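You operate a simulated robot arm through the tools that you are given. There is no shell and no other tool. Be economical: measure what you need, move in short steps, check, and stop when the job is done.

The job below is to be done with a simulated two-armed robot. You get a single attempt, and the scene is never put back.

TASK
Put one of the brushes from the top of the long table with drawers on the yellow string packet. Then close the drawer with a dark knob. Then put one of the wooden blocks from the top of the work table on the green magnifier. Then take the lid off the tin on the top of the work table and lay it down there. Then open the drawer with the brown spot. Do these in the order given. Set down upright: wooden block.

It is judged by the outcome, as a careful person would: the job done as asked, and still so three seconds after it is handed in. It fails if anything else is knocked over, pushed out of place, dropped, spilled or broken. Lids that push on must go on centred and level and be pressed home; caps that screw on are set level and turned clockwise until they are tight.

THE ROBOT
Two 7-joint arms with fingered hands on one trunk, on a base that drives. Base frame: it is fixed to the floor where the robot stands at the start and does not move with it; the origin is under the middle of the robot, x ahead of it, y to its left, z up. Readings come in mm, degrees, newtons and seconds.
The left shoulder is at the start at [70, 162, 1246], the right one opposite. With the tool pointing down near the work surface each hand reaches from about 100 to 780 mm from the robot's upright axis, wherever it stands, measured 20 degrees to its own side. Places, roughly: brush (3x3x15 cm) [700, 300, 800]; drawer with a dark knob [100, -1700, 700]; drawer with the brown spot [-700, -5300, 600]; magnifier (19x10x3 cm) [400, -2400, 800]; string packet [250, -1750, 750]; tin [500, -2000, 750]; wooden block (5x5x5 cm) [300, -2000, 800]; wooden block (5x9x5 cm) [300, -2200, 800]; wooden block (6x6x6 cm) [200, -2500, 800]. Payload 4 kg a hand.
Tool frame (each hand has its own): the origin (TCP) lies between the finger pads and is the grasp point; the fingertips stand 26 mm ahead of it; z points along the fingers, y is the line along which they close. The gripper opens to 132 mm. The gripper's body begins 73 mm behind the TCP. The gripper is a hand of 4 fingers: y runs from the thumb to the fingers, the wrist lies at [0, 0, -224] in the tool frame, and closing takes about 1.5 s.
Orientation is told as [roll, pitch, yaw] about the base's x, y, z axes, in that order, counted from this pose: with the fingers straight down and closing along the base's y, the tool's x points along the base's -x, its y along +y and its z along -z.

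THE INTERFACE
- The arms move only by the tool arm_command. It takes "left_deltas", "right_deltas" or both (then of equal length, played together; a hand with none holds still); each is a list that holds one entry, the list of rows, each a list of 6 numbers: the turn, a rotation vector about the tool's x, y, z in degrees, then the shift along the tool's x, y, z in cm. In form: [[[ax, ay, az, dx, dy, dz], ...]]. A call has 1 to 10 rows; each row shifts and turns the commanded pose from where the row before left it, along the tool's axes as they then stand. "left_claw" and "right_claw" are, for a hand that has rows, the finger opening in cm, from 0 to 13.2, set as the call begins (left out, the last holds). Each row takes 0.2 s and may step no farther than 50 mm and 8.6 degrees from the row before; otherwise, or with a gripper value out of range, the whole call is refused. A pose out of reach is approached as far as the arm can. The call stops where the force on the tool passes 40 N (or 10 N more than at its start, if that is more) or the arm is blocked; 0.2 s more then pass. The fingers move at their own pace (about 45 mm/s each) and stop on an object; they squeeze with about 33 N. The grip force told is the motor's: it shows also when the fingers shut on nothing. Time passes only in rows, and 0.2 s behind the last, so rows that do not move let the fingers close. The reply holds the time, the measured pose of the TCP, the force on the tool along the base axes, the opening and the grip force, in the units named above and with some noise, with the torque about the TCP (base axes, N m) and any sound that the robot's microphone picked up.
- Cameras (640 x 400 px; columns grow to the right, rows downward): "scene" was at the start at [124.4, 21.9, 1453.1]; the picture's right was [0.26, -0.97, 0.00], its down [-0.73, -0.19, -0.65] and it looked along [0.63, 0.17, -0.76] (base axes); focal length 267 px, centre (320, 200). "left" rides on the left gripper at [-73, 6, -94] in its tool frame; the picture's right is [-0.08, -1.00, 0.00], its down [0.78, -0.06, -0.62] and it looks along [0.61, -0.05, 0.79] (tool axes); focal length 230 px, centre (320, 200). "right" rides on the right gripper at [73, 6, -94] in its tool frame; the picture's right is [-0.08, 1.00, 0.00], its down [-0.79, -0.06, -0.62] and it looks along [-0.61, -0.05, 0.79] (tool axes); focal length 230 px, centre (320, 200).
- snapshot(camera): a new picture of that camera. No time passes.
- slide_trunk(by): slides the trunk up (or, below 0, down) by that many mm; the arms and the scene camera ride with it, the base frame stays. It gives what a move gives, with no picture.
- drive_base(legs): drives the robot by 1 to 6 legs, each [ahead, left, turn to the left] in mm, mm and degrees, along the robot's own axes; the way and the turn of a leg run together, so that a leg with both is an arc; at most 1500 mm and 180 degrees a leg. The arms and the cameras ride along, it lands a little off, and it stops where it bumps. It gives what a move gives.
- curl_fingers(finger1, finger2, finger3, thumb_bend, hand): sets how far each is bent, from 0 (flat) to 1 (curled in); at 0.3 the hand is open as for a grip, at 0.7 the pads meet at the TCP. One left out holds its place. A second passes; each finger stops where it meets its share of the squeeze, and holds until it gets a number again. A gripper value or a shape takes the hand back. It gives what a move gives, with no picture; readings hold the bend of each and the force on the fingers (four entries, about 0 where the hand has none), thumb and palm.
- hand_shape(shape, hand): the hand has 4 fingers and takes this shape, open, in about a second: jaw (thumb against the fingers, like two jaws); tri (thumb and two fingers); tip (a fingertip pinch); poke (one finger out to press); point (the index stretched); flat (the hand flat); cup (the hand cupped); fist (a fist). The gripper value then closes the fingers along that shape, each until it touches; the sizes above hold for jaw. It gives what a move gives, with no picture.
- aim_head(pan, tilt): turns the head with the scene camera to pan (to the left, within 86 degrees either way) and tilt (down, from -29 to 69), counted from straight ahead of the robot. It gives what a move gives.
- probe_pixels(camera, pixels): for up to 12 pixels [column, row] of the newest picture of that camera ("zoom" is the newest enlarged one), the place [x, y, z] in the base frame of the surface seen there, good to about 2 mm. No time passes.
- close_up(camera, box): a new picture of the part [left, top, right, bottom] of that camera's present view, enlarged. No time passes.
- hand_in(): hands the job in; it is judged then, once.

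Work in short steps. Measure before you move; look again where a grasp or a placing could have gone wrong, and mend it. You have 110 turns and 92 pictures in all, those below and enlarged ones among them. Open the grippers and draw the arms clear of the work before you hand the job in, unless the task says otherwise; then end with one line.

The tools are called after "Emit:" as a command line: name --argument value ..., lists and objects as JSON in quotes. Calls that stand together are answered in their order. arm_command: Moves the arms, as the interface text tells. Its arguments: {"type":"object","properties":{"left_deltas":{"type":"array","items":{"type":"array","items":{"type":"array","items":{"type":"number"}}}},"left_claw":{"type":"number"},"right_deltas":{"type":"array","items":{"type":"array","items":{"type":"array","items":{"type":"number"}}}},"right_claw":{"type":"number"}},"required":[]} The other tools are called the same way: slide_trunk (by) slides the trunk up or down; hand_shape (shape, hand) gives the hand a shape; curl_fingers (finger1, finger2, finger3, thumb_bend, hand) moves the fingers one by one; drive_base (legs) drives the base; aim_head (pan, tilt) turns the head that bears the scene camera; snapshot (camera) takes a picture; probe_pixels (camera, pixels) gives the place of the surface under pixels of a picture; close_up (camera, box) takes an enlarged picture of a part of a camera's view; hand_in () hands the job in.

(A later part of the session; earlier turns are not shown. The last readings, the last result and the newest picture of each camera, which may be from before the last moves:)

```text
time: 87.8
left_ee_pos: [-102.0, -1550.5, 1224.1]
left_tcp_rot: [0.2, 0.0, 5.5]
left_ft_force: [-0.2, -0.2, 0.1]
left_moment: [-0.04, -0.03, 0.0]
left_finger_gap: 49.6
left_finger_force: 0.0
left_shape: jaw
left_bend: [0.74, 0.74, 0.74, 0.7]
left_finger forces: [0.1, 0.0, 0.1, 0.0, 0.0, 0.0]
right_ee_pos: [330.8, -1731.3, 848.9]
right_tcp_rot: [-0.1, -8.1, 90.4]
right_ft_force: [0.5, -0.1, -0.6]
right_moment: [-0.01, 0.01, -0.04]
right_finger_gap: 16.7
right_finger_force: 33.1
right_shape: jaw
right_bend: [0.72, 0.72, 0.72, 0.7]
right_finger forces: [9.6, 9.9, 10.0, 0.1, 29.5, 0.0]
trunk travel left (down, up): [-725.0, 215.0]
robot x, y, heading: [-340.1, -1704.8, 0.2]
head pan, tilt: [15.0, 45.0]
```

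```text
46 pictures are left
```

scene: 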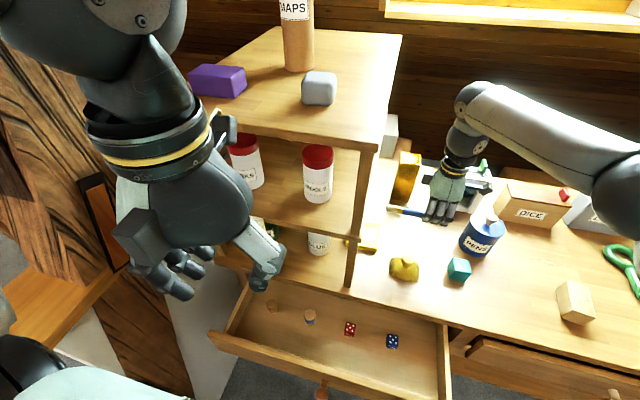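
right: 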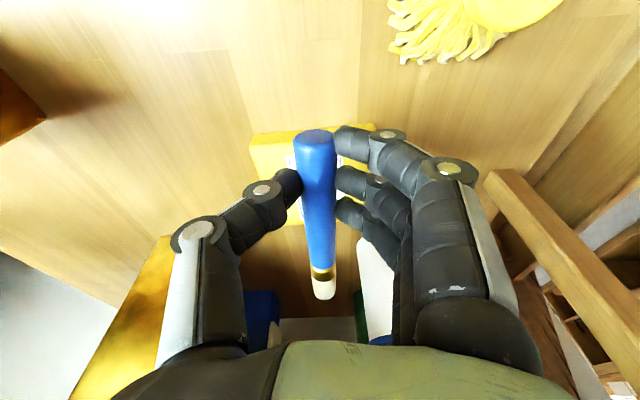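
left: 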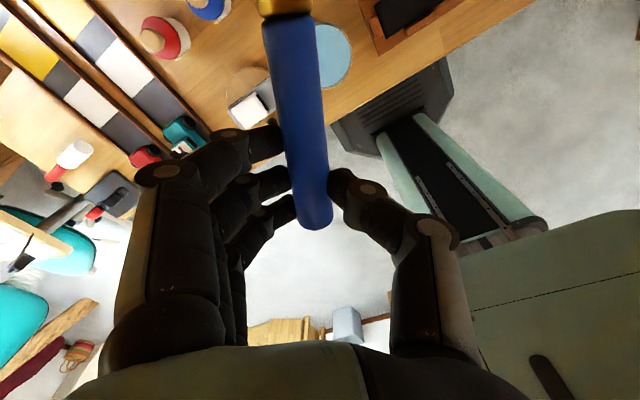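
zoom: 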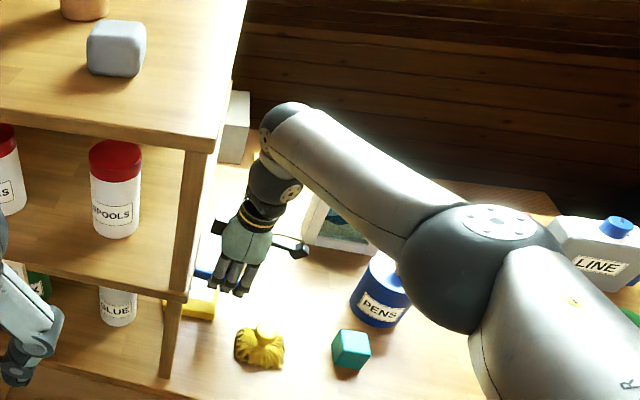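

Brush is over the packet (cols 250–375). I lower to z≈818.

Emit:
arm_command --right_deltas '[[[0, 0, 0, 0, 0, 1.6], [0, 0, 0, 0, 0, 1.1], [0, 0, 0, 0, 0, 0.4], [0, 0, 0, 0, 0, 0]]]'

Emit:
snapshot --camera "right"

```text
time: 88.8
left_ee_pos: [-102.1, -1551.0, 1224.0]
left_tcp_rot: [0.2, 0.0, 5.5]
left_ft_force: [0.3, -0.3, -0.4]
left_moment: [-0.02, 0.0, -0.01]
left_finger_gap: 49.8
left_finger_force: 0.0
left_shape: jaw
left_bend: [0.74, 0.74, 0.74, 0.7]
left_finger forces: [0.0, 0.1, 0.0, 0.0, 0.0, 0.0]
right_ee_pos: [331.0, -1724.8, 817.6]
right_tcp_rot: [-0.1, -8.1, 90.4]
right_ft_force: [0.5, -0.3, 0.1]
right_moment: [-0.06, 0.01, 0.0]
right_finger_gap: 16.4
right_finger_force: 33.2
right_shape: jaw
right_bend: [0.72, 0.72, 0.72, 0.7]
right_finger forces: [9.7, 9.9, 10.1, 0.0, 29.6, 0.0]
trunk travel left (down, up): [-725.0, 215.0]
robot x, y, heading: [-339.8, -1701.7, 0.4]
head pan, tilt: [15.0, 45.0]
```

```text
45 pictures are left
```

right: 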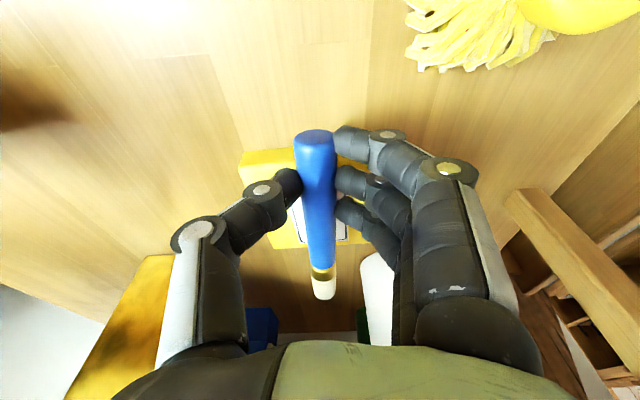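

No contact yet; the packet lies properly beneath. I level the hand by 4° and lower 3 mm more.

Emit:
arm_command --right_deltas '[[[0, 4, 0, 0, 0, 0.2], [0, 0, 0, 0, 0, 0.2], [0, 0, 0, 0, 0, 0]]]'

```text
time: 89.6
left_ee_pos: [-100.4, -1551.8, 1224.9]
left_tcp_rot: [0.2, 0.0, 5.5]
left_ft_force: [0.3, 0.5, 0.4]
left_moment: [0.01, 0.04, 0.03]
left_finger_gap: 49.9
left_finger_force: 0.0
left_shape: jaw
left_bend: [0.74, 0.74, 0.74, 0.7]
left_finger forces: [0.0, 0.1, 0.0, 0.0, 0.1, 0.0]
right_ee_pos: [333.4, -1727.2, 813.2]
right_tcp_rot: [0.0, -4.0, 90.4]
right_ft_force: [0.1, -0.1, 0.3]
right_moment: [-0.01, 0.01, 0.01]
right_finger_gap: 16.6
right_finger_force: 32.6
right_shape: jaw
right_bend: [0.72, 0.72, 0.72, 0.7]
right_finger forces: [9.7, 9.9, 10.0, 0.0, 29.9, 0.1]
trunk travel left (down, up): [-725.0, 215.0]
robot x, y, heading: [-338.3, -1700.8, 0.5]
head pan, tilt: [15.0, 45.0]
```

Still no contact; I lower in 2 mm steps.

Emit:
arm_command --right_deltas '[[[0, 0, 0, 0, 0, 0.2], [0, 0, 0, 0, 0, 0.2], [0, 0, 0, 0, 0, 0]]]'

Emit:
snapshot --camera "right"

```text
time: 90.4
left_ee_pos: [-103.7, -1550.8, 1225.0]
left_tcp_rot: [0.2, -0.1, 5.6]
left_ft_force: [-0.8, -0.5, -0.9]
left_moment: [0.0, -0.03, 0.03]
left_finger_gap: 49.7
left_finger_force: 0.0
left_shape: jaw
left_bend: [0.74, 0.74, 0.74, 0.7]
left_finger forces: [0.1, 0.0, 0.0, 0.1, 0.0, 0.0]
right_ee_pos: [332.8, -1725.1, 812.6]
right_tcp_rot: [-0.3, -4.0, 90.4]
right_ft_force: [0.5, -1.9, 18.2]
right_moment: [-0.04, 0.03, -0.01]
right_finger_gap: 17.0
right_finger_force: 33.7
right_shape: jaw
right_bend: [0.73, 0.72, 0.72, 0.71]
right_finger forces: [11.6, 11.4, 11.3, 0.0, 35.6, 0.0]
trunk travel left (down, up): [-725.0, 215.0]
robot x, y, heading: [-337.0, -1703.3, 0.6]
head pan, tilt: [15.0, 45.0]
```

```text
44 pictures are left
```

right: 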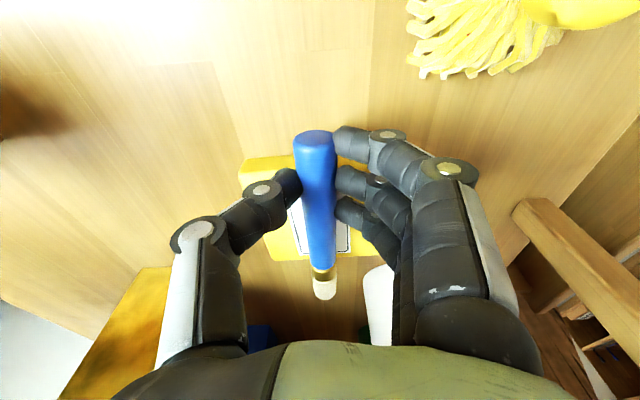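

Contact is made (18 N). I relax 3 mm up and open the hand to 5 cm without moving.

Emit:
arm_command --right_deltas '[[[0, 0, 0, 0, 0, -0.3], [0, 0, 0, 0, 0, 0]]]'

Emit:
arm_command --right_deltas '[[[0, 0, 0, 0, 0, 0], [0, 0, 0, 0, 0, 0], [0, 0, 0, 0, 0, 0], [0, 0, 0, 0, 0, 0], [0, 0, 0, 0, 0, 0]]]' --right_claw 5

Emit:
snapshot --camera "right"

```text
time: 91.0
left_ee_pos: [-101.3, -1550.6, 1224.8]
left_tcp_rot: [0.1, 0.0, 5.4]
left_ft_force: [0.2, 0.3, -0.1]
left_moment: [-0.01, 0.0, 0.02]
left_finger_gap: 49.9
left_finger_force: 0.0
left_shape: jaw
left_bend: [0.74, 0.74, 0.74, 0.7]
left_finger forces: [0.1, 0.1, 0.0, 0.0, 0.0, 0.0]
right_ee_pos: [331.9, -1724.1, 813.2]
right_tcp_rot: [0.0, -4.0, 90.4]
right_ft_force: [2.7, -1.4, 7.0]
right_moment: [-0.05, -0.07, -0.04]
right_finger_gap: 16.7
right_finger_force: 33.2
right_shape: jaw
right_bend: [0.73, 0.72, 0.72, 0.71]
right_finger forces: [11.0, 10.9, 10.9, 0.1, 35.0, 0.0]
trunk travel left (down, up): [-725.0, 215.0]
robot x, y, heading: [-339.4, -1702.3, 0.4]
head pan, tilt: [15.0, 45.0]
```

```text
time: 92.2
left_ee_pos: [-100.9, -1549.7, 1225.0]
left_tcp_rot: [0.2, 0.0, 5.6]
left_ft_force: [-0.6, -0.6, 0.4]
left_moment: [0.01, 0.0, 0.01]
left_finger_gap: 50.0
left_finger_force: 0.0
left_shape: jaw
left_bend: [0.74, 0.74, 0.74, 0.7]
left_finger forces: [0.1, 0.1, 0.0, 0.1, 0.1, 0.0]
right_ee_pos: [331.3, -1724.3, 813.2]
right_tcp_rot: [0.1, -4.0, 90.5]
right_ft_force: [0.0, 0.3, -0.5]
right_moment: [0.0, -0.01, 0.01]
right_finger_gap: 49.4
right_finger_force: 0.1
right_shape: jaw
right_bend: [0.74, 0.74, 0.74, 0.7]
right_finger forces: [0.0, 0.1, 0.0, 0.0, 0.0, 0.1]
trunk travel left (down, up): [-725.0, 215.0]
robot x, y, heading: [-338.7, -1701.8, 0.4]
head pan, tilt: [15.0, 45.0]
```

```text
43 pictures are left
```

right: 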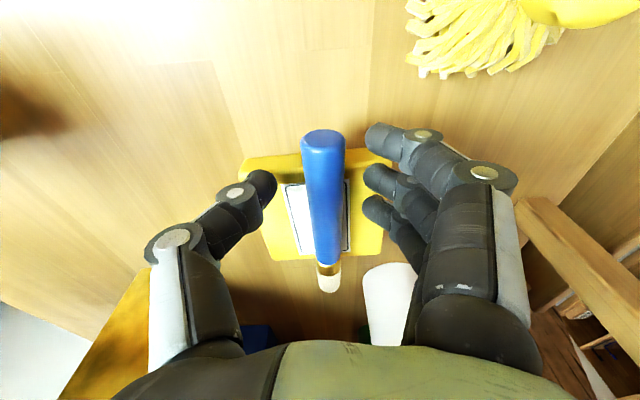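

The brush rests on the packet. I rise along the tool and move off to the right.

Emit:
arm_command --right_deltas '[[[0, 0, 0, 0, 0, -3], [0, 0, 0, 0.5, 0, -4], [0, 0, 0, 1, 0, -4], [0, 0, 0, 4, 0, -2], [0, 0, 0, 4.5, 0, 0], [0, 0, 0, 4.5, 0, 0], [0, 4, 0, 4, 2, 0], [0, 0, 0, 2, 4, -2], [0, 0, 0, 0, 4.5, -1], [0, 0, 0, 0, 4.5, -1]]]'

Emit:
close_up --camera "scene" --box '[200, 130, 560, 400]'

```text
time: 94.4
left_ee_pos: [-102.7, -1550.2, 1224.5]
left_tcp_rot: [0.2, 0.0, 5.5]
left_ft_force: [-0.1, -0.6, 0.0]
left_moment: [0.03, -0.01, 0.0]
left_finger_gap: 49.7
left_finger_force: 0.1
left_shape: jaw
left_bend: [0.74, 0.74, 0.74, 0.7]
left_finger forces: [0.1, 0.1, 0.1, 0.0, 0.1, 0.1]
right_ee_pos: [184.6, -1943.3, 968.0]
right_tcp_rot: [-0.1, 0.0, 90.3]
right_ft_force: [0.4, -0.5, 0.5]
right_moment: [0.0, -0.02, 0.0]
right_finger_gap: 49.4
right_finger_force: 0.1
right_shape: jaw
right_bend: [0.74, 0.74, 0.74, 0.7]
right_finger forces: [0.1, 0.1, 0.0, 0.1, 0.0, 0.0]
trunk travel left (down, up): [-725.0, 215.0]
robot x, y, heading: [-338.2, -1703.4, 0.3]
head pan, tilt: [15.0, 45.0]
```

```text
1.48 times, centred on (380, 265) of scene
```

zoom: 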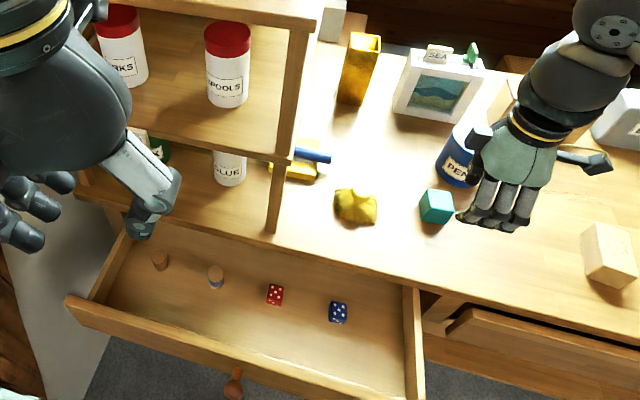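

The brush lies on the packet. Next, the drawer: I back up 150 mm to get room.

Emit:
drive_base --legs '[[-150, 0, -0.3]]'

Emit:
arm_command --right_deltas '[[[0, 0, 8.5, 0, 0, 0], [0, 0, 8.5, 0, 0, 0], [0, 0, 8.5, 0, 0, 0], [0, 0, 8.5, 0, 0, 0], [0, 0, 8.5, 0, 0, 0], [0, 0, 8.5, 0, 0, 0], [0, 0, 8.5, 0, 0, 0], [0, 0, 8.5, 0, 0, 0], [0, 0, 8.5, 0, 0, 0], [0, 0, 8.5, 0, 0, 0]]]' --left_deltas '[[[0, 0, 0, -2, 3, 0], [0, 0, 0, -2, 3, 0], [0, 0, 0, -2, 3, 0], [0, 0, 0, -2, 3, 0], [0, 0, 0, 0, 0, 0], [0, 0, 0, 0, 0, 0], [0, 0, 0, 0, 0, 0], [0, 0, 0, 0, 0, 0], [0, 0, 0, 0, 0, 0], [0, 0, 0, 0, 0, 0]]]' --right_claw 0

Emit:
aim_head --pan 0 --tilt 50

Emit:
snapshot --camera "scene"

```text
time: 95.8
left_ee_pos: [-246.7, -1552.6, 1223.5]
left_tcp_rot: [0.2, 0.2, 5.2]
left_ft_force: [0.8, 0.4, 0.0]
left_moment: [-0.02, 0.01, -0.02]
left_finger_gap: 49.7
left_finger_force: 0.2
left_shape: jaw
left_bend: [0.74, 0.74, 0.74, 0.7]
left_finger forces: [0.0, 0.0, 0.0, 0.0, 0.0, 0.1]
right_ee_pos: [35.9, -1946.2, 966.6]
right_tcp_rot: [0.1, 0.0, 90.1]
right_ft_force: [0.2, -1.3, 0.3]
right_moment: [0.05, 0.0, 0.01]
right_finger_gap: 49.5
right_finger_force: 0.0
right_shape: jaw
right_bend: [0.74, 0.74, 0.74, 0.7]
right_finger forces: [0.0, 0.0, 0.0, 0.0, 0.0, 0.1]
trunk travel left (down, up): [-725.0, 215.0]
robot x, y, heading: [-490.0, -1702.8, -0.1]
head pan, tilt: [15.0, 45.0]
```

```text
time: 98.0
left_ee_pos: [-170.4, -1443.1, 1211.0]
left_tcp_rot: [0.2, 0.1, 5.0]
left_ft_force: [0.9, 0.4, 0.5]
left_moment: [0.02, -0.02, -0.01]
left_finger_gap: 50.1
left_finger_force: 0.1
left_shape: jaw
left_bend: [0.74, 0.74, 0.74, 0.7]
left_finger forces: [0.0, 0.1, 0.0, 0.0, 0.0, 0.1]
left hand out of reach, approached as far as the arm can: row 3, 4
right_ee_pos: [34.9, -1945.6, 968.0]
right_tcp_rot: [0.0, 0.0, 4.9]
right_ft_force: [0.3, -0.5, 0.1]
right_moment: [0.0, -0.04, -0.02]
right_finger_gap: 0.0
right_finger_force: 33.5
right_shape: jaw
right_bend: [0.69, 0.57, 0.69, 0.67]
right_finger forces: [0.1, 0.0, 0.0, 0.0, 0.0, 0.1]
trunk travel left (down, up): [-725.0, 215.0]
robot x, y, heading: [-486.7, -1704.9, 0.1]
head pan, tilt: [15.0, 45.0]
```

```text
time: 98.8
left_ee_pos: [-170.8, -1443.6, 1210.8]
left_tcp_rot: [0.1, 0.0, 5.1]
left_ft_force: [0.0, -0.1, 1.6]
left_moment: [0.02, 0.01, 0.02]
left_finger_gap: 50.1
left_finger_force: 0.0
left_shape: jaw
left_bend: [0.74, 0.74, 0.74, 0.7]
left_finger forces: [0.0, 0.0, 0.1, 0.1, 0.0, 0.0]
right_ee_pos: [35.1, -1945.9, 968.0]
right_tcp_rot: [0.0, -0.1, 5.0]
right_ft_force: [0.1, -0.6, -0.6]
right_moment: [0.02, 0.01, -0.04]
right_finger_gap: 0.1
right_finger_force: 32.7
right_shape: jaw
right_bend: [0.69, 0.57, 0.69, 0.67]
right_finger forces: [0.1, 0.0, 0.0, 0.0, 0.0, 0.1]
trunk travel left (down, up): [-725.0, 215.0]
robot x, y, heading: [-488.2, -1704.8, -0.1]
head pan, tilt: [0.0, 50.0]
```

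```text
41 pictures are left
```

scene: 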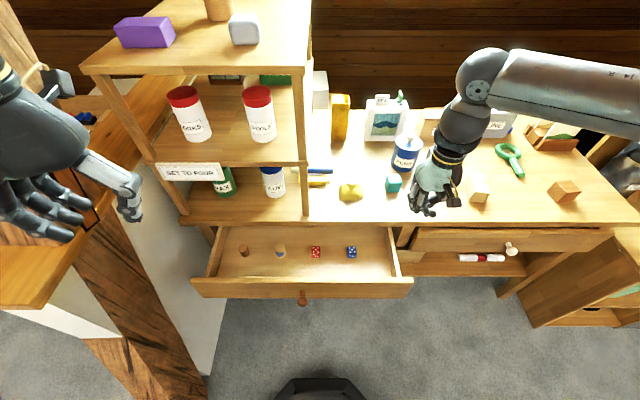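

I probe the drawer's knob, front edges and sides.

Emit:
probe_pixels --camera "scene" --pixels '[[303, 299], [196, 290], [408, 288], [340, 283], [340, 296], [302, 288], [400, 240], [510, 248], [420, 240], [200, 222]]'

```text
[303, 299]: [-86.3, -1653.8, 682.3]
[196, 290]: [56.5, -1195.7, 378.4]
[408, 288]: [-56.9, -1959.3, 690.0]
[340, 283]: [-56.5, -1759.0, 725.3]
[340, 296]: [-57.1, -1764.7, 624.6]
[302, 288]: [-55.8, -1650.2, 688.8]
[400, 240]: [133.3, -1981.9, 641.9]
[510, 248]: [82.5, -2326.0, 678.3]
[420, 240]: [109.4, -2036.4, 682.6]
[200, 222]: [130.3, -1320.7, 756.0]
```

Drawer front is at x=-56, z 620–730; the closed neighbour is at x=109. I bring the closed right hand in front of it beside the knob.

Emit:
arm_command --right_deltas '[[[0, 0, 0, 2.5, 4.2, 0], [0, 0, 0, 2.5, 4.2, 0], [0, 0, 0, 2.5, 4.2, 0], [0, 0, 0, 2.5, 4.2, 0], [0, 0, 0, 2.5, 4.2, 0], [0, 0, 0, 2.5, 4.2, 0], [0, 0, 0, 0, 0, 4.5], [0, 0, 0, 0, 0, 4.5], [0, 0, 0, 0, 0, 4.5], [0, 0, 0, 0, 0, 4.5]]]'

Emit:
arm_command --right_deltas '[[[0, 0, 0, 0, 0, 4.5], [0, 0, 0, 0, 0, 4.5], [0, 0, 0, 0, 0, 0]]]'

Emit:
snapshot --camera "scene"

```text
time: 101.0
left_ee_pos: [-170.3, -1444.1, 1210.3]
left_tcp_rot: [0.2, 0.1, 5.0]
left_ft_force: [0.6, -0.2, 0.4]
left_moment: [0.02, 0.03, -0.02]
left_finger_gap: 50.0
left_finger_force: 0.0
left_shape: jaw
left_bend: [0.74, 0.74, 0.74, 0.7]
left_finger forces: [0.1, 0.1, 0.1, 0.0, 0.0, 0.0]
right_ee_pos: [-137.7, -1706.4, 787.5]
right_tcp_rot: [0.0, -0.1, 5.2]
right_ft_force: [-0.3, 0.6, -0.6]
right_moment: [-0.01, 0.0, 0.03]
right_finger_gap: 0.2
right_finger_force: 32.8
right_shape: jaw
right_bend: [0.69, 0.57, 0.69, 0.67]
right_finger forces: [0.1, 0.1, 0.1, 0.0, 0.0, 0.0]
trunk travel left (down, up): [-725.0, 215.0]
robot x, y, heading: [-486.6, -1704.6, 0.1]
head pan, tilt: [0.0, 50.0]
```

```text
time: 101.8
left_ee_pos: [-171.4, -1442.0, 1211.5]
left_tcp_rot: [0.1, 0.0, 5.1]
left_ft_force: [0.5, -0.6, -0.8]
left_moment: [-0.04, -0.01, -0.03]
left_finger_gap: 50.1
left_finger_force: 0.0
left_shape: jaw
left_bend: [0.74, 0.74, 0.74, 0.7]
left_finger forces: [0.1, 0.1, 0.0, 0.1, 0.0, 0.0]
right_ee_pos: [-137.1, -1707.7, 700.5]
right_tcp_rot: [-0.1, 0.1, 5.1]
right_ft_force: [-0.2, 0.1, 0.0]
right_moment: [-0.01, 0.03, 0.0]
right_finger_gap: 0.0
right_finger_force: 33.0
right_shape: jaw
right_bend: [0.69, 0.57, 0.69, 0.67]
right_finger forces: [0.1, 0.1, 0.0, 0.0, 0.0, 0.0]
trunk travel left (down, up): [-725.0, 215.0]
robot x, y, heading: [-482.8, -1705.2, -0.1]
head pan, tilt: [0.0, 50.0]
```

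```text
40 pictures are left
```

scene: 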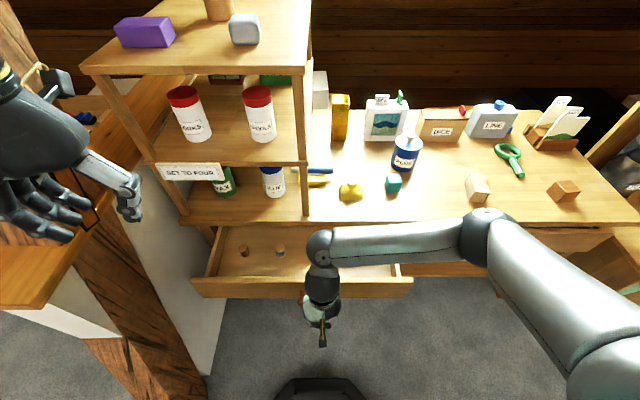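

Hand is beside the knob in front of the drawer. I push forward slowly.

Emit:
arm_command --right_deltas '[[[0, 0, 0, -2, -0.2, 0], [0, 0, 0, -2, -0.2, 0], [0, 0, 0, -2, -0.2, 0], [0, 0, 0, -2, -0.2, 0], [0, 0, 0, -2, -0.2, 0], [0, 0, 0, -2, -0.2, 0], [0, 0, 0, -2, -0.2, 0]]]'

Emit:
snapshot --camera "scene"

```text
time: 103.3
left_ee_pos: [-169.8, -1442.5, 1211.6]
left_tcp_rot: [0.1, 0.1, 5.1]
left_ft_force: [-0.2, 0.3, -0.1]
left_moment: [0.01, 0.02, 0.01]
left_finger_gap: 50.0
left_finger_force: 0.0
left_shape: jaw
left_bend: [0.74, 0.74, 0.74, 0.7]
left_finger forces: [0.0, 0.0, 0.0, 0.0, 0.0, 0.1]
right_ee_pos: [5.7, -1709.6, 696.5]
right_tcp_rot: [0.0, 0.0, 5.1]
right_ft_force: [0.2, -0.5, 0.3]
right_moment: [-0.03, -0.02, -0.02]
right_finger_gap: 0.1
right_finger_force: 32.9
right_shape: jaw
right_bend: [0.69, 0.57, 0.69, 0.67]
right_finger forces: [0.1, 0.0, 0.0, 0.0, 0.1, 0.0]
trunk travel left (down, up): [-725.0, 215.0]
robot x, y, heading: [-484.8, -1702.0, 0.1]
head pan, tilt: [0.0, 50.0]
```

```text
39 pictures are left
```

scene: 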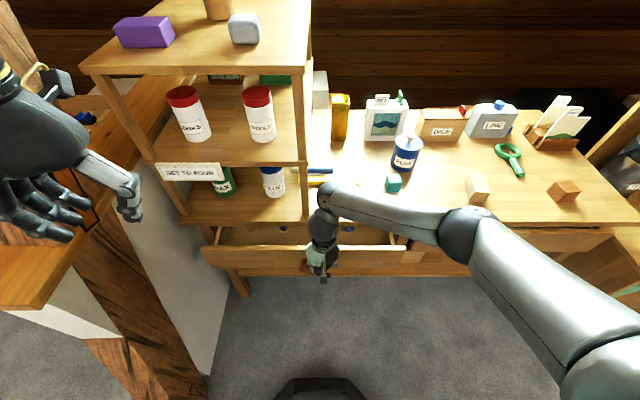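

The drawer slides in. I raise the hand 12 mm for clearance and push the rest until it stops.

Emit:
arm_command --right_deltas '[[[0, 0, 0, 0, 0, -1.2], [0, 0, 0, -2, -0.2, 0], [0, 0, 0, -2, -0.2, 0], [0, 0, 0, -1, -0.1, 0], [0, 0, 0, -1, -0.1, 0], [0, 0, 0, -1, -0.1, 0], [0, 0, 0, -1, -0.1, 0], [0, 0, 0, -1, -0.1, 0]]]'

Emit:
snapshot --camera "scene"

```text
time: 105.2
left_ee_pos: [-172.1, -1442.8, 1211.6]
left_tcp_rot: [0.1, 0.0, 5.2]
left_ft_force: [-0.2, 0.6, 0.8]
left_moment: [0.03, 0.02, 0.01]
left_finger_gap: 49.9
left_finger_force: 0.1
left_shape: jaw
left_bend: [0.74, 0.74, 0.74, 0.7]
left_finger forces: [0.0, 0.0, 0.1, 0.1, 0.0, 0.1]
right_ee_pos: [80.3, -1711.1, 707.6]
right_tcp_rot: [0.1, 1.4, 5.7]
right_ft_force: [-17.2, 0.1, 9.5]
right_moment: [-0.04, -0.17, -0.1]
right_finger_gap: 0.1
right_finger_force: 33.3
right_shape: jaw
right_bend: [0.69, 0.57, 0.71, 0.67]
right_finger forces: [0.0, 0.1, 18.0, 0.0, 0.0, 0.0]
trunk travel left (down, up): [-725.0, 215.0]
robot x, y, heading: [-487.0, -1702.0, 0.1]
head pan, tilt: [0.0, 50.0]
stopped in row 8 (right hand): the force on the tool passed its limit (the readings are from after the stop); the commanded pose is now the measured one
```

```text
38 pictures are left
```

scene: 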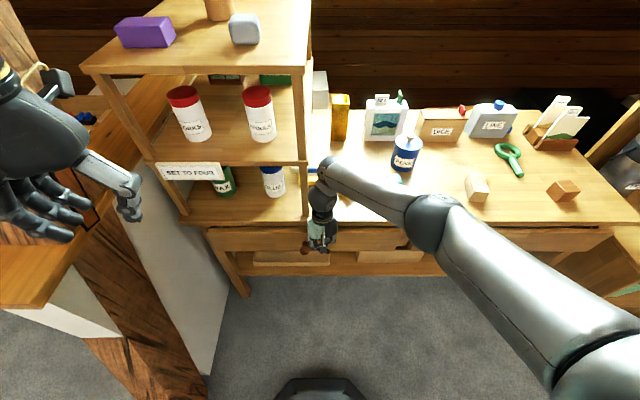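

It stopped firmly. I back the hand out and check that the front is flush.

Emit:
arm_command --right_deltas '[[[0, 0, 0, 2, 0, 0], [0, 0, 0, 4, 0, 0], [0, 0, 0, 4.5, 0, 0], [0, 0, 0, 4.5, 0, 0], [0, 0, 0, 0, -2, -4], [0, 0, 0, 0, -2, -4], [0, 0, 0, 0, -2, -4], [0, 0, 0, 0, -2, -4], [0, 0, 0, 0, -2, -4], [0, 0, 0, 0, -2, -4]]]'

Emit:
snapshot --camera "scene"

Emit:
probe_pixels --camera "scene" --pixels '[[240, 240], [310, 240], [380, 240], [430, 240], [305, 250], [310, 180], [325, 168], [478, 187]]'

```text
time: 107.4
left_ee_pos: [-172.2, -1443.4, 1210.9]
left_tcp_rot: [0.2, 0.1, 5.2]
left_ft_force: [-0.3, 0.7, 0.3]
left_moment: [0.04, 0.0, -0.03]
left_finger_gap: 50.0
left_finger_force: 0.0
left_shape: jaw
left_bend: [0.74, 0.74, 0.74, 0.7]
left_finger forces: [0.0, 0.1, 0.1, 0.0, 0.0, 0.0]
right_ee_pos: [-47.6, -1846.4, 952.5]
right_tcp_rot: [0.0, 1.0, 5.5]
right_ft_force: [0.3, -0.2, -0.6]
right_moment: [-0.01, -0.02, -0.01]
right_finger_gap: 0.1
right_finger_force: 33.3
right_shape: jaw
right_bend: [0.69, 0.57, 0.7, 0.67]
right_finger forces: [0.0, 0.0, 0.0, 0.1, 0.0, 0.1]
trunk travel left (down, up): [-725.0, 215.0]
robot x, y, heading: [-488.0, -1700.7, -0.1]
head pan, tilt: [0.0, 50.0]
```

```text
37 pictures are left
```

scene: 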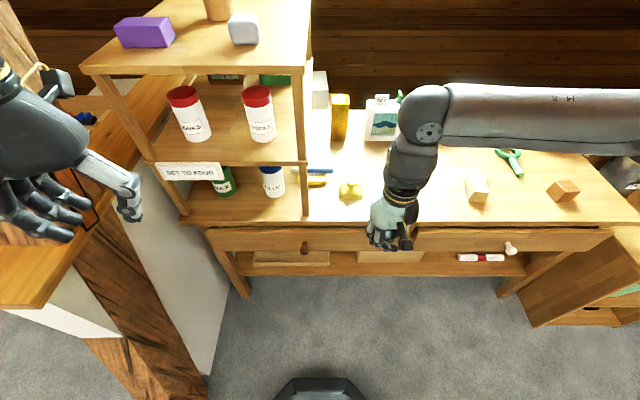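

```text
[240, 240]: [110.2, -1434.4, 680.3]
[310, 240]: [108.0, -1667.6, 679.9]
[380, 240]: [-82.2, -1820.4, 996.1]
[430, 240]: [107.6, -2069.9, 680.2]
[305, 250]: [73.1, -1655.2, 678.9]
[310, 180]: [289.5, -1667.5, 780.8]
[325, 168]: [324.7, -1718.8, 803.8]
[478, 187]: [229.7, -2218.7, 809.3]
```

The drawer is flush (x≈108). Now I drive to stand before the blocks and the magnifier: right 550 mm, ahead 310 mm.

Emit:
drive_base --legs '[[0, -550, 0], [310, 0, 0]]'

Emit:
aim_head --pan -5 --tilt 45

Emit:
snapshot --camera "scene"

```text
time: 112.3
left_ee_pos: [140.4, -1990.2, 1211.8]
left_tcp_rot: [0.1, 0.0, 5.6]
left_ft_force: [-0.2, 1.0, -0.2]
left_moment: [-0.03, -0.01, 0.0]
left_finger_gap: 49.7
left_finger_force: 0.0
left_shape: jaw
left_bend: [0.74, 0.74, 0.74, 0.7]
left_finger forces: [0.1, 0.0, 0.0, 0.1, 0.0, 0.1]
right_ee_pos: [268.4, -2390.8, 951.4]
right_tcp_rot: [-0.1, 1.1, 6.1]
right_ft_force: [0.9, -0.3, 0.4]
right_moment: [-0.02, 0.01, 0.0]
right_finger_gap: 0.0
right_finger_force: 32.7
right_shape: jaw
right_bend: [0.69, 0.57, 0.7, 0.67]
right_finger forces: [0.0, 0.0, 0.0, 0.1, 0.0, 0.0]
trunk travel left (down, up): [-725.0, 215.0]
robot x, y, heading: [-175.7, -2253.6, 0.6]
head pan, tilt: [0.0, 50.0]
```

```text
time: 112.9
left_ee_pos: [141.1, -1989.8, 1210.3]
left_tcp_rot: [0.1, 0.1, 5.8]
left_ft_force: [1.3, -0.2, 0.0]
left_moment: [0.0, 0.01, -0.01]
left_finger_gap: 49.9
left_finger_force: 0.0
left_shape: jaw
left_bend: [0.74, 0.74, 0.74, 0.7]
left_finger forces: [0.0, 0.0, 0.0, 0.0, 0.0, 0.0]
right_ee_pos: [269.9, -2390.0, 951.9]
right_tcp_rot: [0.0, 1.2, 6.1]
right_ft_force: [0.4, -0.5, -0.7]
right_moment: [0.0, 0.04, 0.0]
right_finger_gap: 0.0
right_finger_force: 33.4
right_shape: jaw
right_bend: [0.69, 0.57, 0.7, 0.67]
right_finger forces: [0.0, 0.0, 0.1, 0.0, 0.0, 0.0]
trunk travel left (down, up): [-725.0, 215.0]
robot x, y, heading: [-171.8, -2256.2, 0.9]
head pan, tilt: [-5.0, 45.0]
```

```text
36 pictures are left
```

scene: 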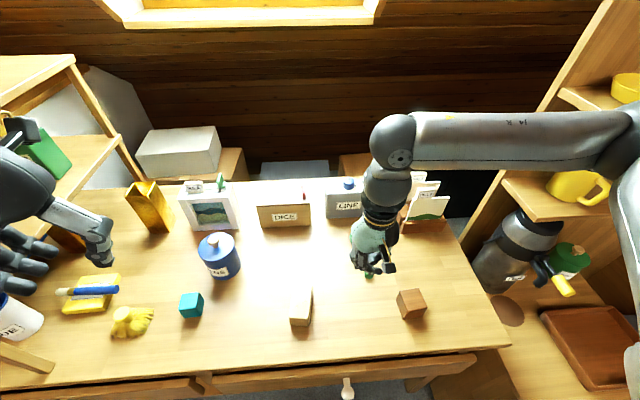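

The right hand covers the magnifier; I move it over toward the block at [230,-2219] and open it.

Emit:
arm_command --right_deltas '[[[0, 0, 0, 0.55, 4.3, -1.5], [0, 0, 0, 0.55, 4.3, -1.5], [0, 0, 0, 0.55, 4.3, 0], [0, 0, 0, 0.55, 4.3, 0], [0, 0, 0, 0, 0, 0], [0, 0, 0, 0, 0, 0]]]' --right_claw 9

Emit:
close_up --camera "scene" --box '[240, 160, 480, 330]'

Emit:
snapshot --camera "right"

```text
time: 114.3
left_ee_pos: [141.7, -1990.3, 1210.7]
left_tcp_rot: [0.2, -0.1, 5.7]
left_ft_force: [0.5, 0.0, 0.1]
left_moment: [0.02, -0.01, -0.01]
left_finger_gap: 49.7
left_finger_force: 0.1
left_shape: jaw
left_bend: [0.74, 0.74, 0.74, 0.7]
left_finger forces: [0.1, 0.0, 0.0, 0.0, 0.0, 0.0]
right_ee_pos: [228.8, -2219.5, 979.9]
right_tcp_rot: [0.0, 1.1, 6.0]
right_ft_force: [0.3, 0.2, 0.7]
right_moment: [0.0, -0.03, 0.01]
right_finger_gap: 90.2
right_finger_force: 0.0
right_shape: jaw
right_bend: [0.68, 0.69, 0.69, 0.65]
right_finger forces: [0.1, 0.1, 0.0, 0.0, 0.1, 0.0]
trunk travel left (down, up): [-725.0, 215.0]
robot x, y, heading: [-171.3, -2255.3, 0.8]
head pan, tilt: [-5.0, 45.0]
```

```text
2.35 times, centred on (360, 245) of scene
```

zoom: 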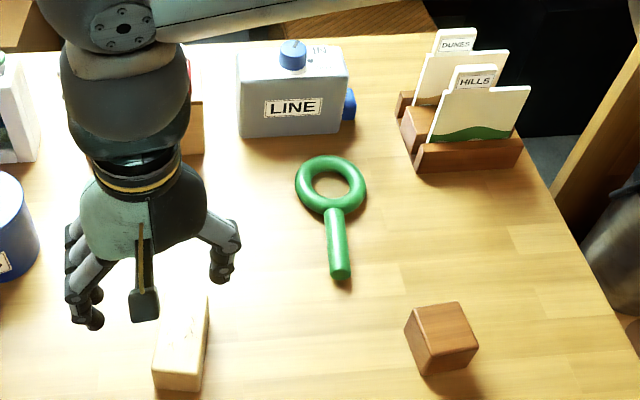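

```text
34 pictures are left
```

right: 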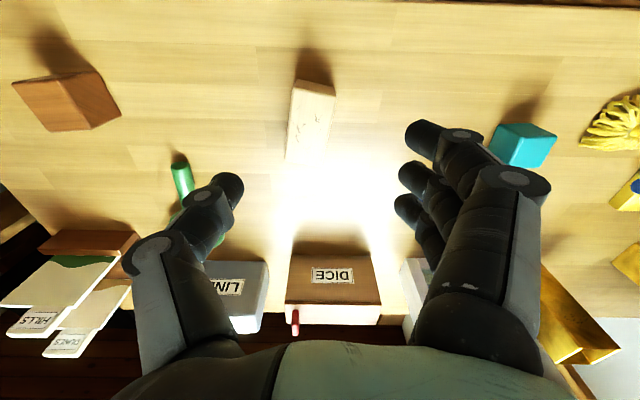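

Magnifier ring and block are visible. I probe the ring, handle, and block corners.

Emit:
probe_pixels --camera "zoom" --pixels '[[303, 186], [360, 183], [330, 160], [332, 203], [330, 182], [340, 262], [318, 200], [345, 200]]'

Emit:
probe_pixels --camera "right" --pixels '[[296, 90], [332, 95], [326, 140], [290, 145], [288, 160], [322, 160], [310, 120], [312, 83]]'

```text
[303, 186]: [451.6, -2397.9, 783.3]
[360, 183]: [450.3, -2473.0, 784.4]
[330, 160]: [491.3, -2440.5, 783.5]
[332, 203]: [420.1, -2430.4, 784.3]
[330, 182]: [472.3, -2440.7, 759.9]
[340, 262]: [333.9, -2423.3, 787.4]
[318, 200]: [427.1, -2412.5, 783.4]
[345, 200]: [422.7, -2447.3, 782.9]
```

```text
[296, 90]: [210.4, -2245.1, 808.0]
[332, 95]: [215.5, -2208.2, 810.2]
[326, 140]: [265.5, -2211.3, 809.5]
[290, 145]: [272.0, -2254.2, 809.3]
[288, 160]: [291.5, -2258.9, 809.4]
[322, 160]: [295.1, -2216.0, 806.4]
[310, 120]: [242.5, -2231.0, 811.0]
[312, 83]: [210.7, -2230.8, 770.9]
```

Block: centre [252,-2231], top 810, yaw ≈-7°, 50×90. Ring: centre [455,-2435], crest z 784, radius ≈37. I align the hand to the block and go down.

Emit:
arm_command --right_deltas '[[[0, -1.1, 8, 0, 0, 0], [0, 0, 5, 0, 0, 0], [0, 0, 0, -2.4, -0.86, 2], [0, 0, 0, 0, 0, 4], [0, 0, 0, 0, 0, 4], [0, 0, 0, 0, 0, 0]]]'

Emit:
snapshot --camera "right"

```text
time: 115.7
left_ee_pos: [140.0, -1990.2, 1211.1]
left_tcp_rot: [0.0, 0.1, 5.7]
left_ft_force: [-0.4, 0.0, 0.5]
left_moment: [-0.01, 0.01, 0.01]
left_finger_gap: 50.1
left_finger_force: 0.0
left_shape: jaw
left_bend: [0.74, 0.74, 0.74, 0.7]
left_finger forces: [0.0, 0.0, 0.0, 0.1, 0.0, 0.0]
right_ee_pos: [251.5, -2234.9, 881.5]
right_tcp_rot: [-0.2, 0.0, -6.8]
right_ft_force: [-0.1, 0.7, 0.1]
right_moment: [-0.01, 0.02, 0.01]
right_finger_gap: 89.8
right_finger_force: 0.0
right_shape: jaw
right_bend: [0.68, 0.69, 0.69, 0.65]
right_finger forces: [0.1, 0.1, 0.0, 0.0, 0.0, 0.1]
trunk travel left (down, up): [-725.0, 215.0]
robot x, y, heading: [-175.0, -2254.4, 0.7]
head pan, tilt: [-5.0, 45.0]
```

```text
33 pictures are left
```

right: 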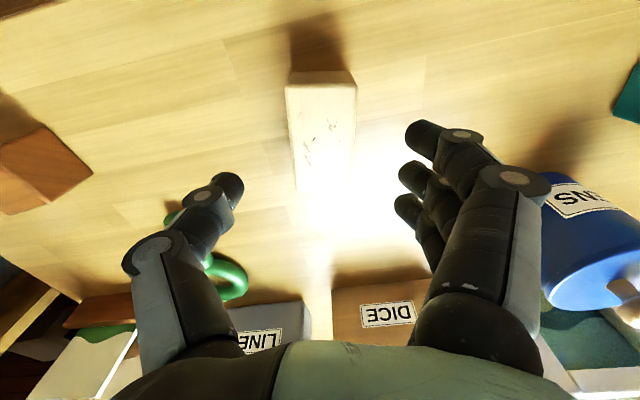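

Well centred and aligned (block at col 320). I lower to z≈797 and close.

Emit:
arm_command --right_deltas '[[[0, 0, 0, 0, 0, 4], [0, 0, 0, 0, 0, 3], [0, 0, 0, 0, 0, 1.4], [0, 0, 0, 0, 0, 0]]]'

Emit:
arm_command --right_deltas '[[[0, 0, 0, 0, 0, 0], [0, 0, 0, 0, 0, 0], [0, 0, 0, 0, 0, 0], [0, 0, 0, 0, 0, 0], [0, 0, 0, 0, 0, 0], [0, 0, 0, 0, 0, 0], [0, 0, 0, 0, 0, 0], [0, 0, 0, 0, 0, -3], [0, 0, 0, 0, 0, -4], [0, 0, 0, 0, 0, -4]]]' --right_claw 0

Emit:
snapshot --camera "right"

```text
time: 116.7
left_ee_pos: [140.6, -1989.7, 1211.3]
left_tcp_rot: [0.1, 0.1, 5.7]
left_ft_force: [0.7, 0.0, 0.7]
left_moment: [-0.01, -0.01, -0.01]
left_finger_gap: 49.7
left_finger_force: 0.0
left_shape: jaw
left_bend: [0.74, 0.74, 0.74, 0.7]
left_finger forces: [0.0, 0.1, 0.1, 0.0, 0.0, 0.0]
right_ee_pos: [250.7, -2232.5, 798.1]
right_tcp_rot: [-0.1, 0.0, -6.9]
right_ft_force: [-0.1, 0.2, -0.2]
right_moment: [0.0, -0.05, -0.01]
right_finger_gap: 89.7
right_finger_force: 0.1
right_shape: jaw
right_bend: [0.68, 0.69, 0.69, 0.65]
right_finger forces: [0.0, 0.0, 0.0, 0.0, 0.1, 0.1]
trunk travel left (down, up): [-725.0, 215.0]
robot x, y, heading: [-175.3, -2255.9, 0.6]
head pan, tilt: [-5.0, 45.0]
```

```text
time: 118.9
left_ee_pos: [139.5, -1987.9, 1211.9]
left_tcp_rot: [0.1, 0.0, 5.6]
left_ft_force: [-0.8, 0.0, 0.3]
left_moment: [-0.08, 0.02, -0.01]
left_finger_gap: 49.8
left_finger_force: 0.0
left_shape: jaw
left_bend: [0.74, 0.74, 0.74, 0.7]
left_finger forces: [0.0, 0.0, 0.1, 0.0, 0.0, 0.1]
right_ee_pos: [250.7, -2232.3, 909.5]
right_tcp_rot: [-0.2, 0.0, -6.9]
right_ft_force: [-0.1, -0.6, -1.9]
right_moment: [-0.02, -0.01, -0.02]
right_finger_gap: 43.5
right_finger_force: 32.6
right_shape: jaw
right_bend: [0.74, 0.74, 0.73, 0.7]
right_finger forces: [9.6, 9.9, 10.3, 0.0, 29.9, 0.1]
trunk travel left (down, up): [-725.0, 215.0]
robot x, y, heading: [-174.5, -2255.7, 0.9]
head pan, tilt: [-5.0, 45.0]
```

```text
32 pictures are left
```

right: 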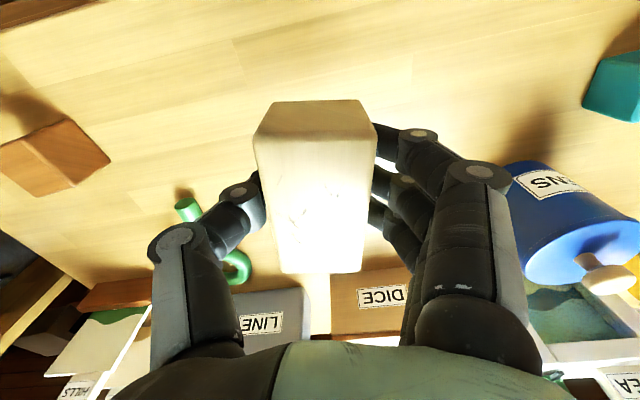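

The block is held firmly. I check clearances of LINE box and card holder from the last close-up.

Emit:
probe_pixels --camera "zoom" --pixels '[[260, 128], [335, 125], [293, 48], [320, 52], [430, 165], [510, 160], [470, 80], [440, 40], [350, 105]]'

```text
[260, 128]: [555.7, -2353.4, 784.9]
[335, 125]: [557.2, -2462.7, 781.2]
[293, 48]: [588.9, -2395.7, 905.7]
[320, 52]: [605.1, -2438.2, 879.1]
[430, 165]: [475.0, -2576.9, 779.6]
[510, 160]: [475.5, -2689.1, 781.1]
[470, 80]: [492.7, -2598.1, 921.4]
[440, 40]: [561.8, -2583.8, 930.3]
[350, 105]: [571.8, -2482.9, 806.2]
```

Enough room. I turn the block 45° (so it clears the handle) and carry it over the ring centre.

Emit:
arm_command --right_deltas '[[[0, 0, -7.5, 0, 0, 0], [0, 0, -7.5, 0, 0, 0], [0, 0, -7.5, 0, 0, 0], [0, 0, -7.5, 0, 0, 0], [0, 0, -7.5, 0, 0, 0], [0, 0, -7.5, 0, 0, 0]]]'

Emit:
arm_command --right_deltas '[[[0, 0, 0, -0.6, -4.76, 0], [0, 0, 0, -0.6, -4.76, 0], [0, 0, 0, -0.6, -4.76, 0], [0, 0, 0, -0.6, -4.76, 0], [0, 0, 0, -0.6, -4.76, 0], [0, 0, 0, -0.6, -4.76, 0], [0, 0, 0, 0, 0, 0]]]'

Emit:
close_up --camera "scene" --box '[260, 140, 480, 300]'

Emit:
snapshot --camera "right"

```text
time: 120.3
left_ee_pos: [140.7, -1990.9, 1210.9]
left_tcp_rot: [0.1, 0.0, 5.7]
left_ft_force: [-0.4, -0.8, 0.0]
left_moment: [-0.01, -0.01, 0.02]
left_finger_gap: 49.8
left_finger_force: 0.2
left_shape: jaw
left_bend: [0.74, 0.74, 0.74, 0.7]
left_finger forces: [0.0, 0.1, 0.0, 0.1, 0.0, 0.0]
right_ee_pos: [251.4, -2232.3, 906.5]
right_tcp_rot: [0.0, 0.0, 38.1]
right_ft_force: [-0.8, -0.4, -1.6]
right_moment: [0.02, -0.02, 0.03]
right_finger_gap: 43.8
right_finger_force: 32.8
right_shape: jaw
right_bend: [0.74, 0.74, 0.73, 0.7]
right_finger forces: [9.7, 9.9, 10.2, 0.1, 29.9, 0.1]
trunk travel left (down, up): [-725.0, 215.0]
robot x, y, heading: [-174.9, -2254.9, 0.5]
head pan, tilt: [-5.0, 45.0]
```

```text
time: 121.9
left_ee_pos: [140.7, -1989.5, 1210.5]
left_tcp_rot: [0.0, 0.0, 5.6]
left_ft_force: [-0.4, 0.0, -0.4]
left_moment: [-0.02, -0.03, 0.03]
left_finger_gap: 49.9
left_finger_force: 0.0
left_shape: jaw
left_bend: [0.74, 0.74, 0.74, 0.7]
left_finger forces: [0.0, 0.1, 0.0, 0.0, 0.1, 0.0]
right_ee_pos: [456.5, -2434.1, 906.1]
right_tcp_rot: [-0.1, 0.1, 38.1]
right_ft_force: [0.4, -0.3, -0.9]
right_moment: [-0.02, -0.01, 0.01]
right_finger_gap: 43.7
right_finger_force: 32.7
right_shape: jaw
right_bend: [0.74, 0.74, 0.73, 0.7]
right_finger forces: [9.8, 10.0, 10.3, 0.0, 30.1, 0.0]
trunk travel left (down, up): [-725.0, 215.0]
robot x, y, heading: [-175.0, -2252.1, 1.0]
head pan, tilt: [-5.0, 45.0]
```

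```text
2.50 times, centred on (370, 220) of scene
```

zoom: 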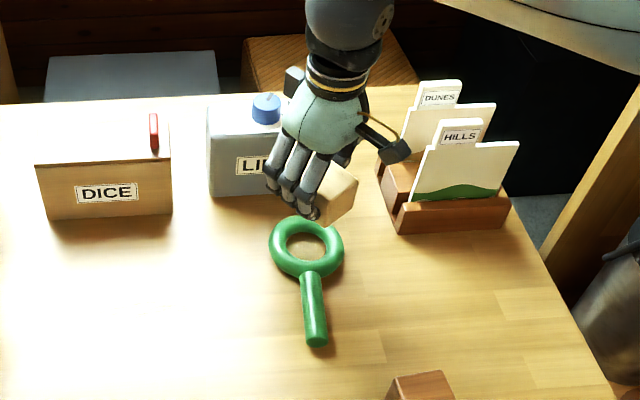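

```text
30 pictures are left
```

right: 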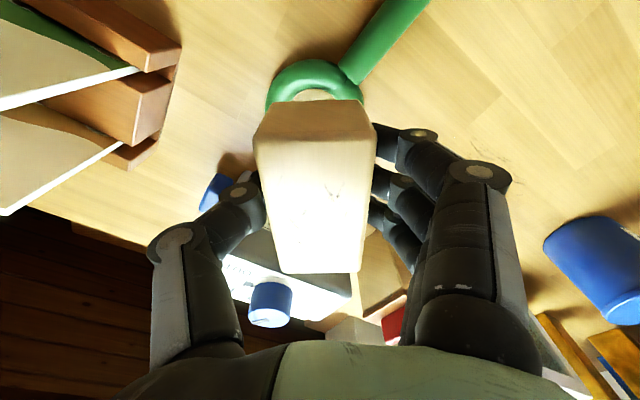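

I re-measure the ring from this view before lowering.

Emit:
probe_pixels --camera "zoom" --pixels '[[274, 247], [337, 245], [300, 221], [302, 270], [305, 246], [313, 330], [288, 264], [325, 262]]'

```text
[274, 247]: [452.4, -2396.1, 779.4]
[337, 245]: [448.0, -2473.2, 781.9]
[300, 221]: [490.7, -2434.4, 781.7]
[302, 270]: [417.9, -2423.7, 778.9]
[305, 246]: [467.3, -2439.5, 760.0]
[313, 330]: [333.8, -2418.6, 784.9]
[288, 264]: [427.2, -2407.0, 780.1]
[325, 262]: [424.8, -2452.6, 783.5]
```

Ring centre ≈[454,-2435], crest 782. I lower to just above contact (TCP ≈823) and then gently further.

Emit:
arm_command --right_deltas '[[[0, 0, 0, 0.1, 0, 4], [0, 0, 0, 0, 0, 3], [0, 0, 0, 0, 0, 1], [0, 0, 0, 0, 0, 0.2], [0, 0, 0, 0, 0, 0]]]'

Emit:
arm_command --right_deltas '[[[0, 0, 0, 0, 0, 0.15], [0, 0, 0, 0, 0, 0.15], [0, 0, 0, 0, 0, 0]]]'

Emit:
snapshot --camera "right"

```text
time: 123.1
left_ee_pos: [140.2, -1991.5, 1210.7]
left_tcp_rot: [0.0, 0.0, 5.7]
left_ft_force: [0.2, 0.1, 0.0]
left_moment: [-0.02, 0.0, 0.02]
left_finger_gap: 49.9
left_finger_force: 0.1
left_shape: jaw
left_bend: [0.74, 0.74, 0.74, 0.7]
left_finger forces: [0.0, 0.1, 0.0, 0.0, 0.0, 0.0]
right_ee_pos: [455.3, -2438.0, 826.0]
right_tcp_rot: [-0.1, 0.1, 38.0]
right_ft_force: [0.5, -0.6, -1.3]
right_moment: [0.0, 0.04, 0.0]
right_finger_gap: 43.6
right_finger_force: 33.4
right_shape: jaw
right_bend: [0.74, 0.74, 0.73, 0.7]
right_finger forces: [9.8, 10.0, 10.4, 0.0, 30.1, 0.0]
trunk travel left (down, up): [-725.0, 215.0]
robot x, y, heading: [-174.1, -2254.3, 0.6]
head pan, tilt: [-5.0, 45.0]
```

```text
time: 123.9
left_ee_pos: [140.3, -1989.0, 1210.6]
left_tcp_rot: [0.2, 0.0, 5.8]
left_ft_force: [0.3, 0.9, 0.6]
left_moment: [0.02, 0.01, -0.01]
left_finger_gap: 49.7
left_finger_force: 0.0
left_shape: jaw
left_bend: [0.74, 0.74, 0.74, 0.7]
left_finger forces: [0.0, 0.0, 0.0, 0.0, 0.0, 0.0]
right_ee_pos: [456.1, -2436.6, 823.3]
right_tcp_rot: [-0.1, 0.1, 38.1]
right_ft_force: [0.5, 0.6, 2.0]
right_moment: [0.03, 0.06, -0.02]
right_finger_gap: 43.8
right_finger_force: 33.0
right_shape: jaw
right_bend: [0.74, 0.74, 0.73, 0.7]
right_finger forces: [10.2, 10.0, 10.2, 0.1, 30.6, 0.0]
trunk travel left (down, up): [-725.0, 215.0]
robot x, y, heading: [-171.4, -2249.7, 0.5]
head pan, tilt: [-5.0, 45.0]
```

```text
29 pictures are left
```

right: 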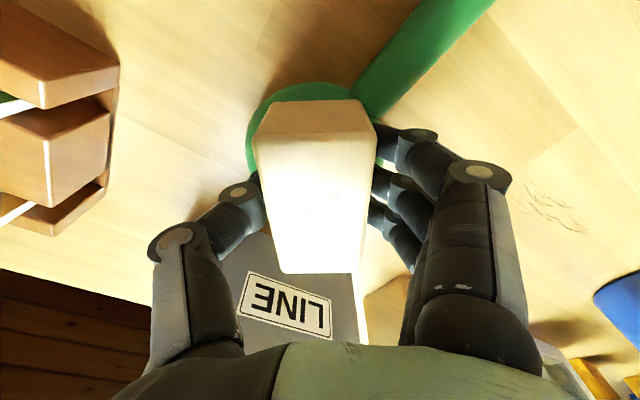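

Contact just began (+3 N). I lower another 1 mm, then open.

Emit:
arm_command --right_deltas '[[[0, 0, 0, 0, 0, 0.1], [0, 0, 0, 0, 0, 0]]]'

Emit:
arm_command --right_deltas '[[[0, 0, 0, 0, 0, 0], [0, 0, 0, 0, 0, 0], [0, 0, 0, 0, 0, 0], [0, 0, 0, 0, 0, 0], [0, 0, 0, 0, 0, -2], [0, 0, 0, 0, 0, -4], [0, 0, 0, 0, 0, -4], [0, 0, 0, 2, 2, -4], [0, 0, 0, 3, 3, -2], [0, 0, 0, 3, 3, 0]]]' --right_claw 8

Emit:
close_up --camera "scene" --box '[180, 160, 480, 330]'

```text
time: 124.5
left_ee_pos: [140.5, -1988.9, 1211.3]
left_tcp_rot: [0.1, 0.0, 5.7]
left_ft_force: [0.7, -1.2, -1.1]
left_moment: [-0.02, 0.0, 0.02]
left_finger_gap: 49.9
left_finger_force: 0.0
left_shape: jaw
left_bend: [0.74, 0.74, 0.74, 0.7]
left_finger forces: [0.1, 0.0, 0.0, 0.0, 0.1, 0.1]
right_ee_pos: [454.7, -2437.1, 822.3]
right_tcp_rot: [-0.1, 0.0, 38.1]
right_ft_force: [0.3, -0.2, 6.2]
right_moment: [0.04, 0.05, 0.0]
right_finger_gap: 43.8
right_finger_force: 32.7
right_shape: jaw
right_bend: [0.74, 0.74, 0.73, 0.7]
right_finger forces: [10.4, 10.3, 10.2, 0.0, 31.6, 0.0]
trunk travel left (down, up): [-725.0, 215.0]
robot x, y, heading: [-176.7, -2253.4, 0.6]
head pan, tilt: [-5.0, 45.0]
```

```text
time: 126.7
left_ee_pos: [140.2, -1989.9, 1212.5]
left_tcp_rot: [0.2, 0.0, 5.7]
left_ft_force: [-0.6, -0.1, -0.3]
left_moment: [0.0, -0.03, -0.05]
left_finger_gap: 49.8
left_finger_force: 0.2
left_shape: jaw
left_bend: [0.74, 0.74, 0.74, 0.7]
left_finger forces: [0.0, 0.0, 0.0, 0.0, 0.0, 0.0]
right_ee_pos: [344.4, -2426.4, 982.3]
right_tcp_rot: [0.0, 0.1, 38.2]
right_ft_force: [-0.7, 0.8, 0.1]
right_moment: [-0.03, -0.02, -0.02]
right_finger_gap: 79.4
right_finger_force: 0.0
right_shape: jaw
right_bend: [0.71, 0.71, 0.71, 0.7]
right_finger forces: [0.0, 0.0, 0.1, 0.0, 0.0, 0.0]
trunk travel left (down, up): [-725.0, 215.0]
robot x, y, heading: [-171.1, -2251.6, 0.8]
head pan, tilt: [-5.0, 45.0]
```

```text
2.13 times, centred on (330, 245) of scene
```

zoom: 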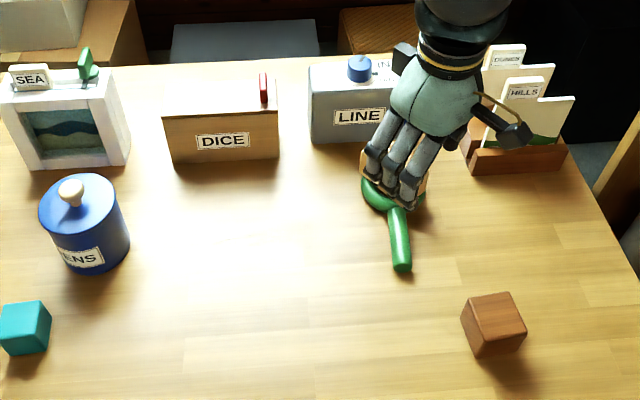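

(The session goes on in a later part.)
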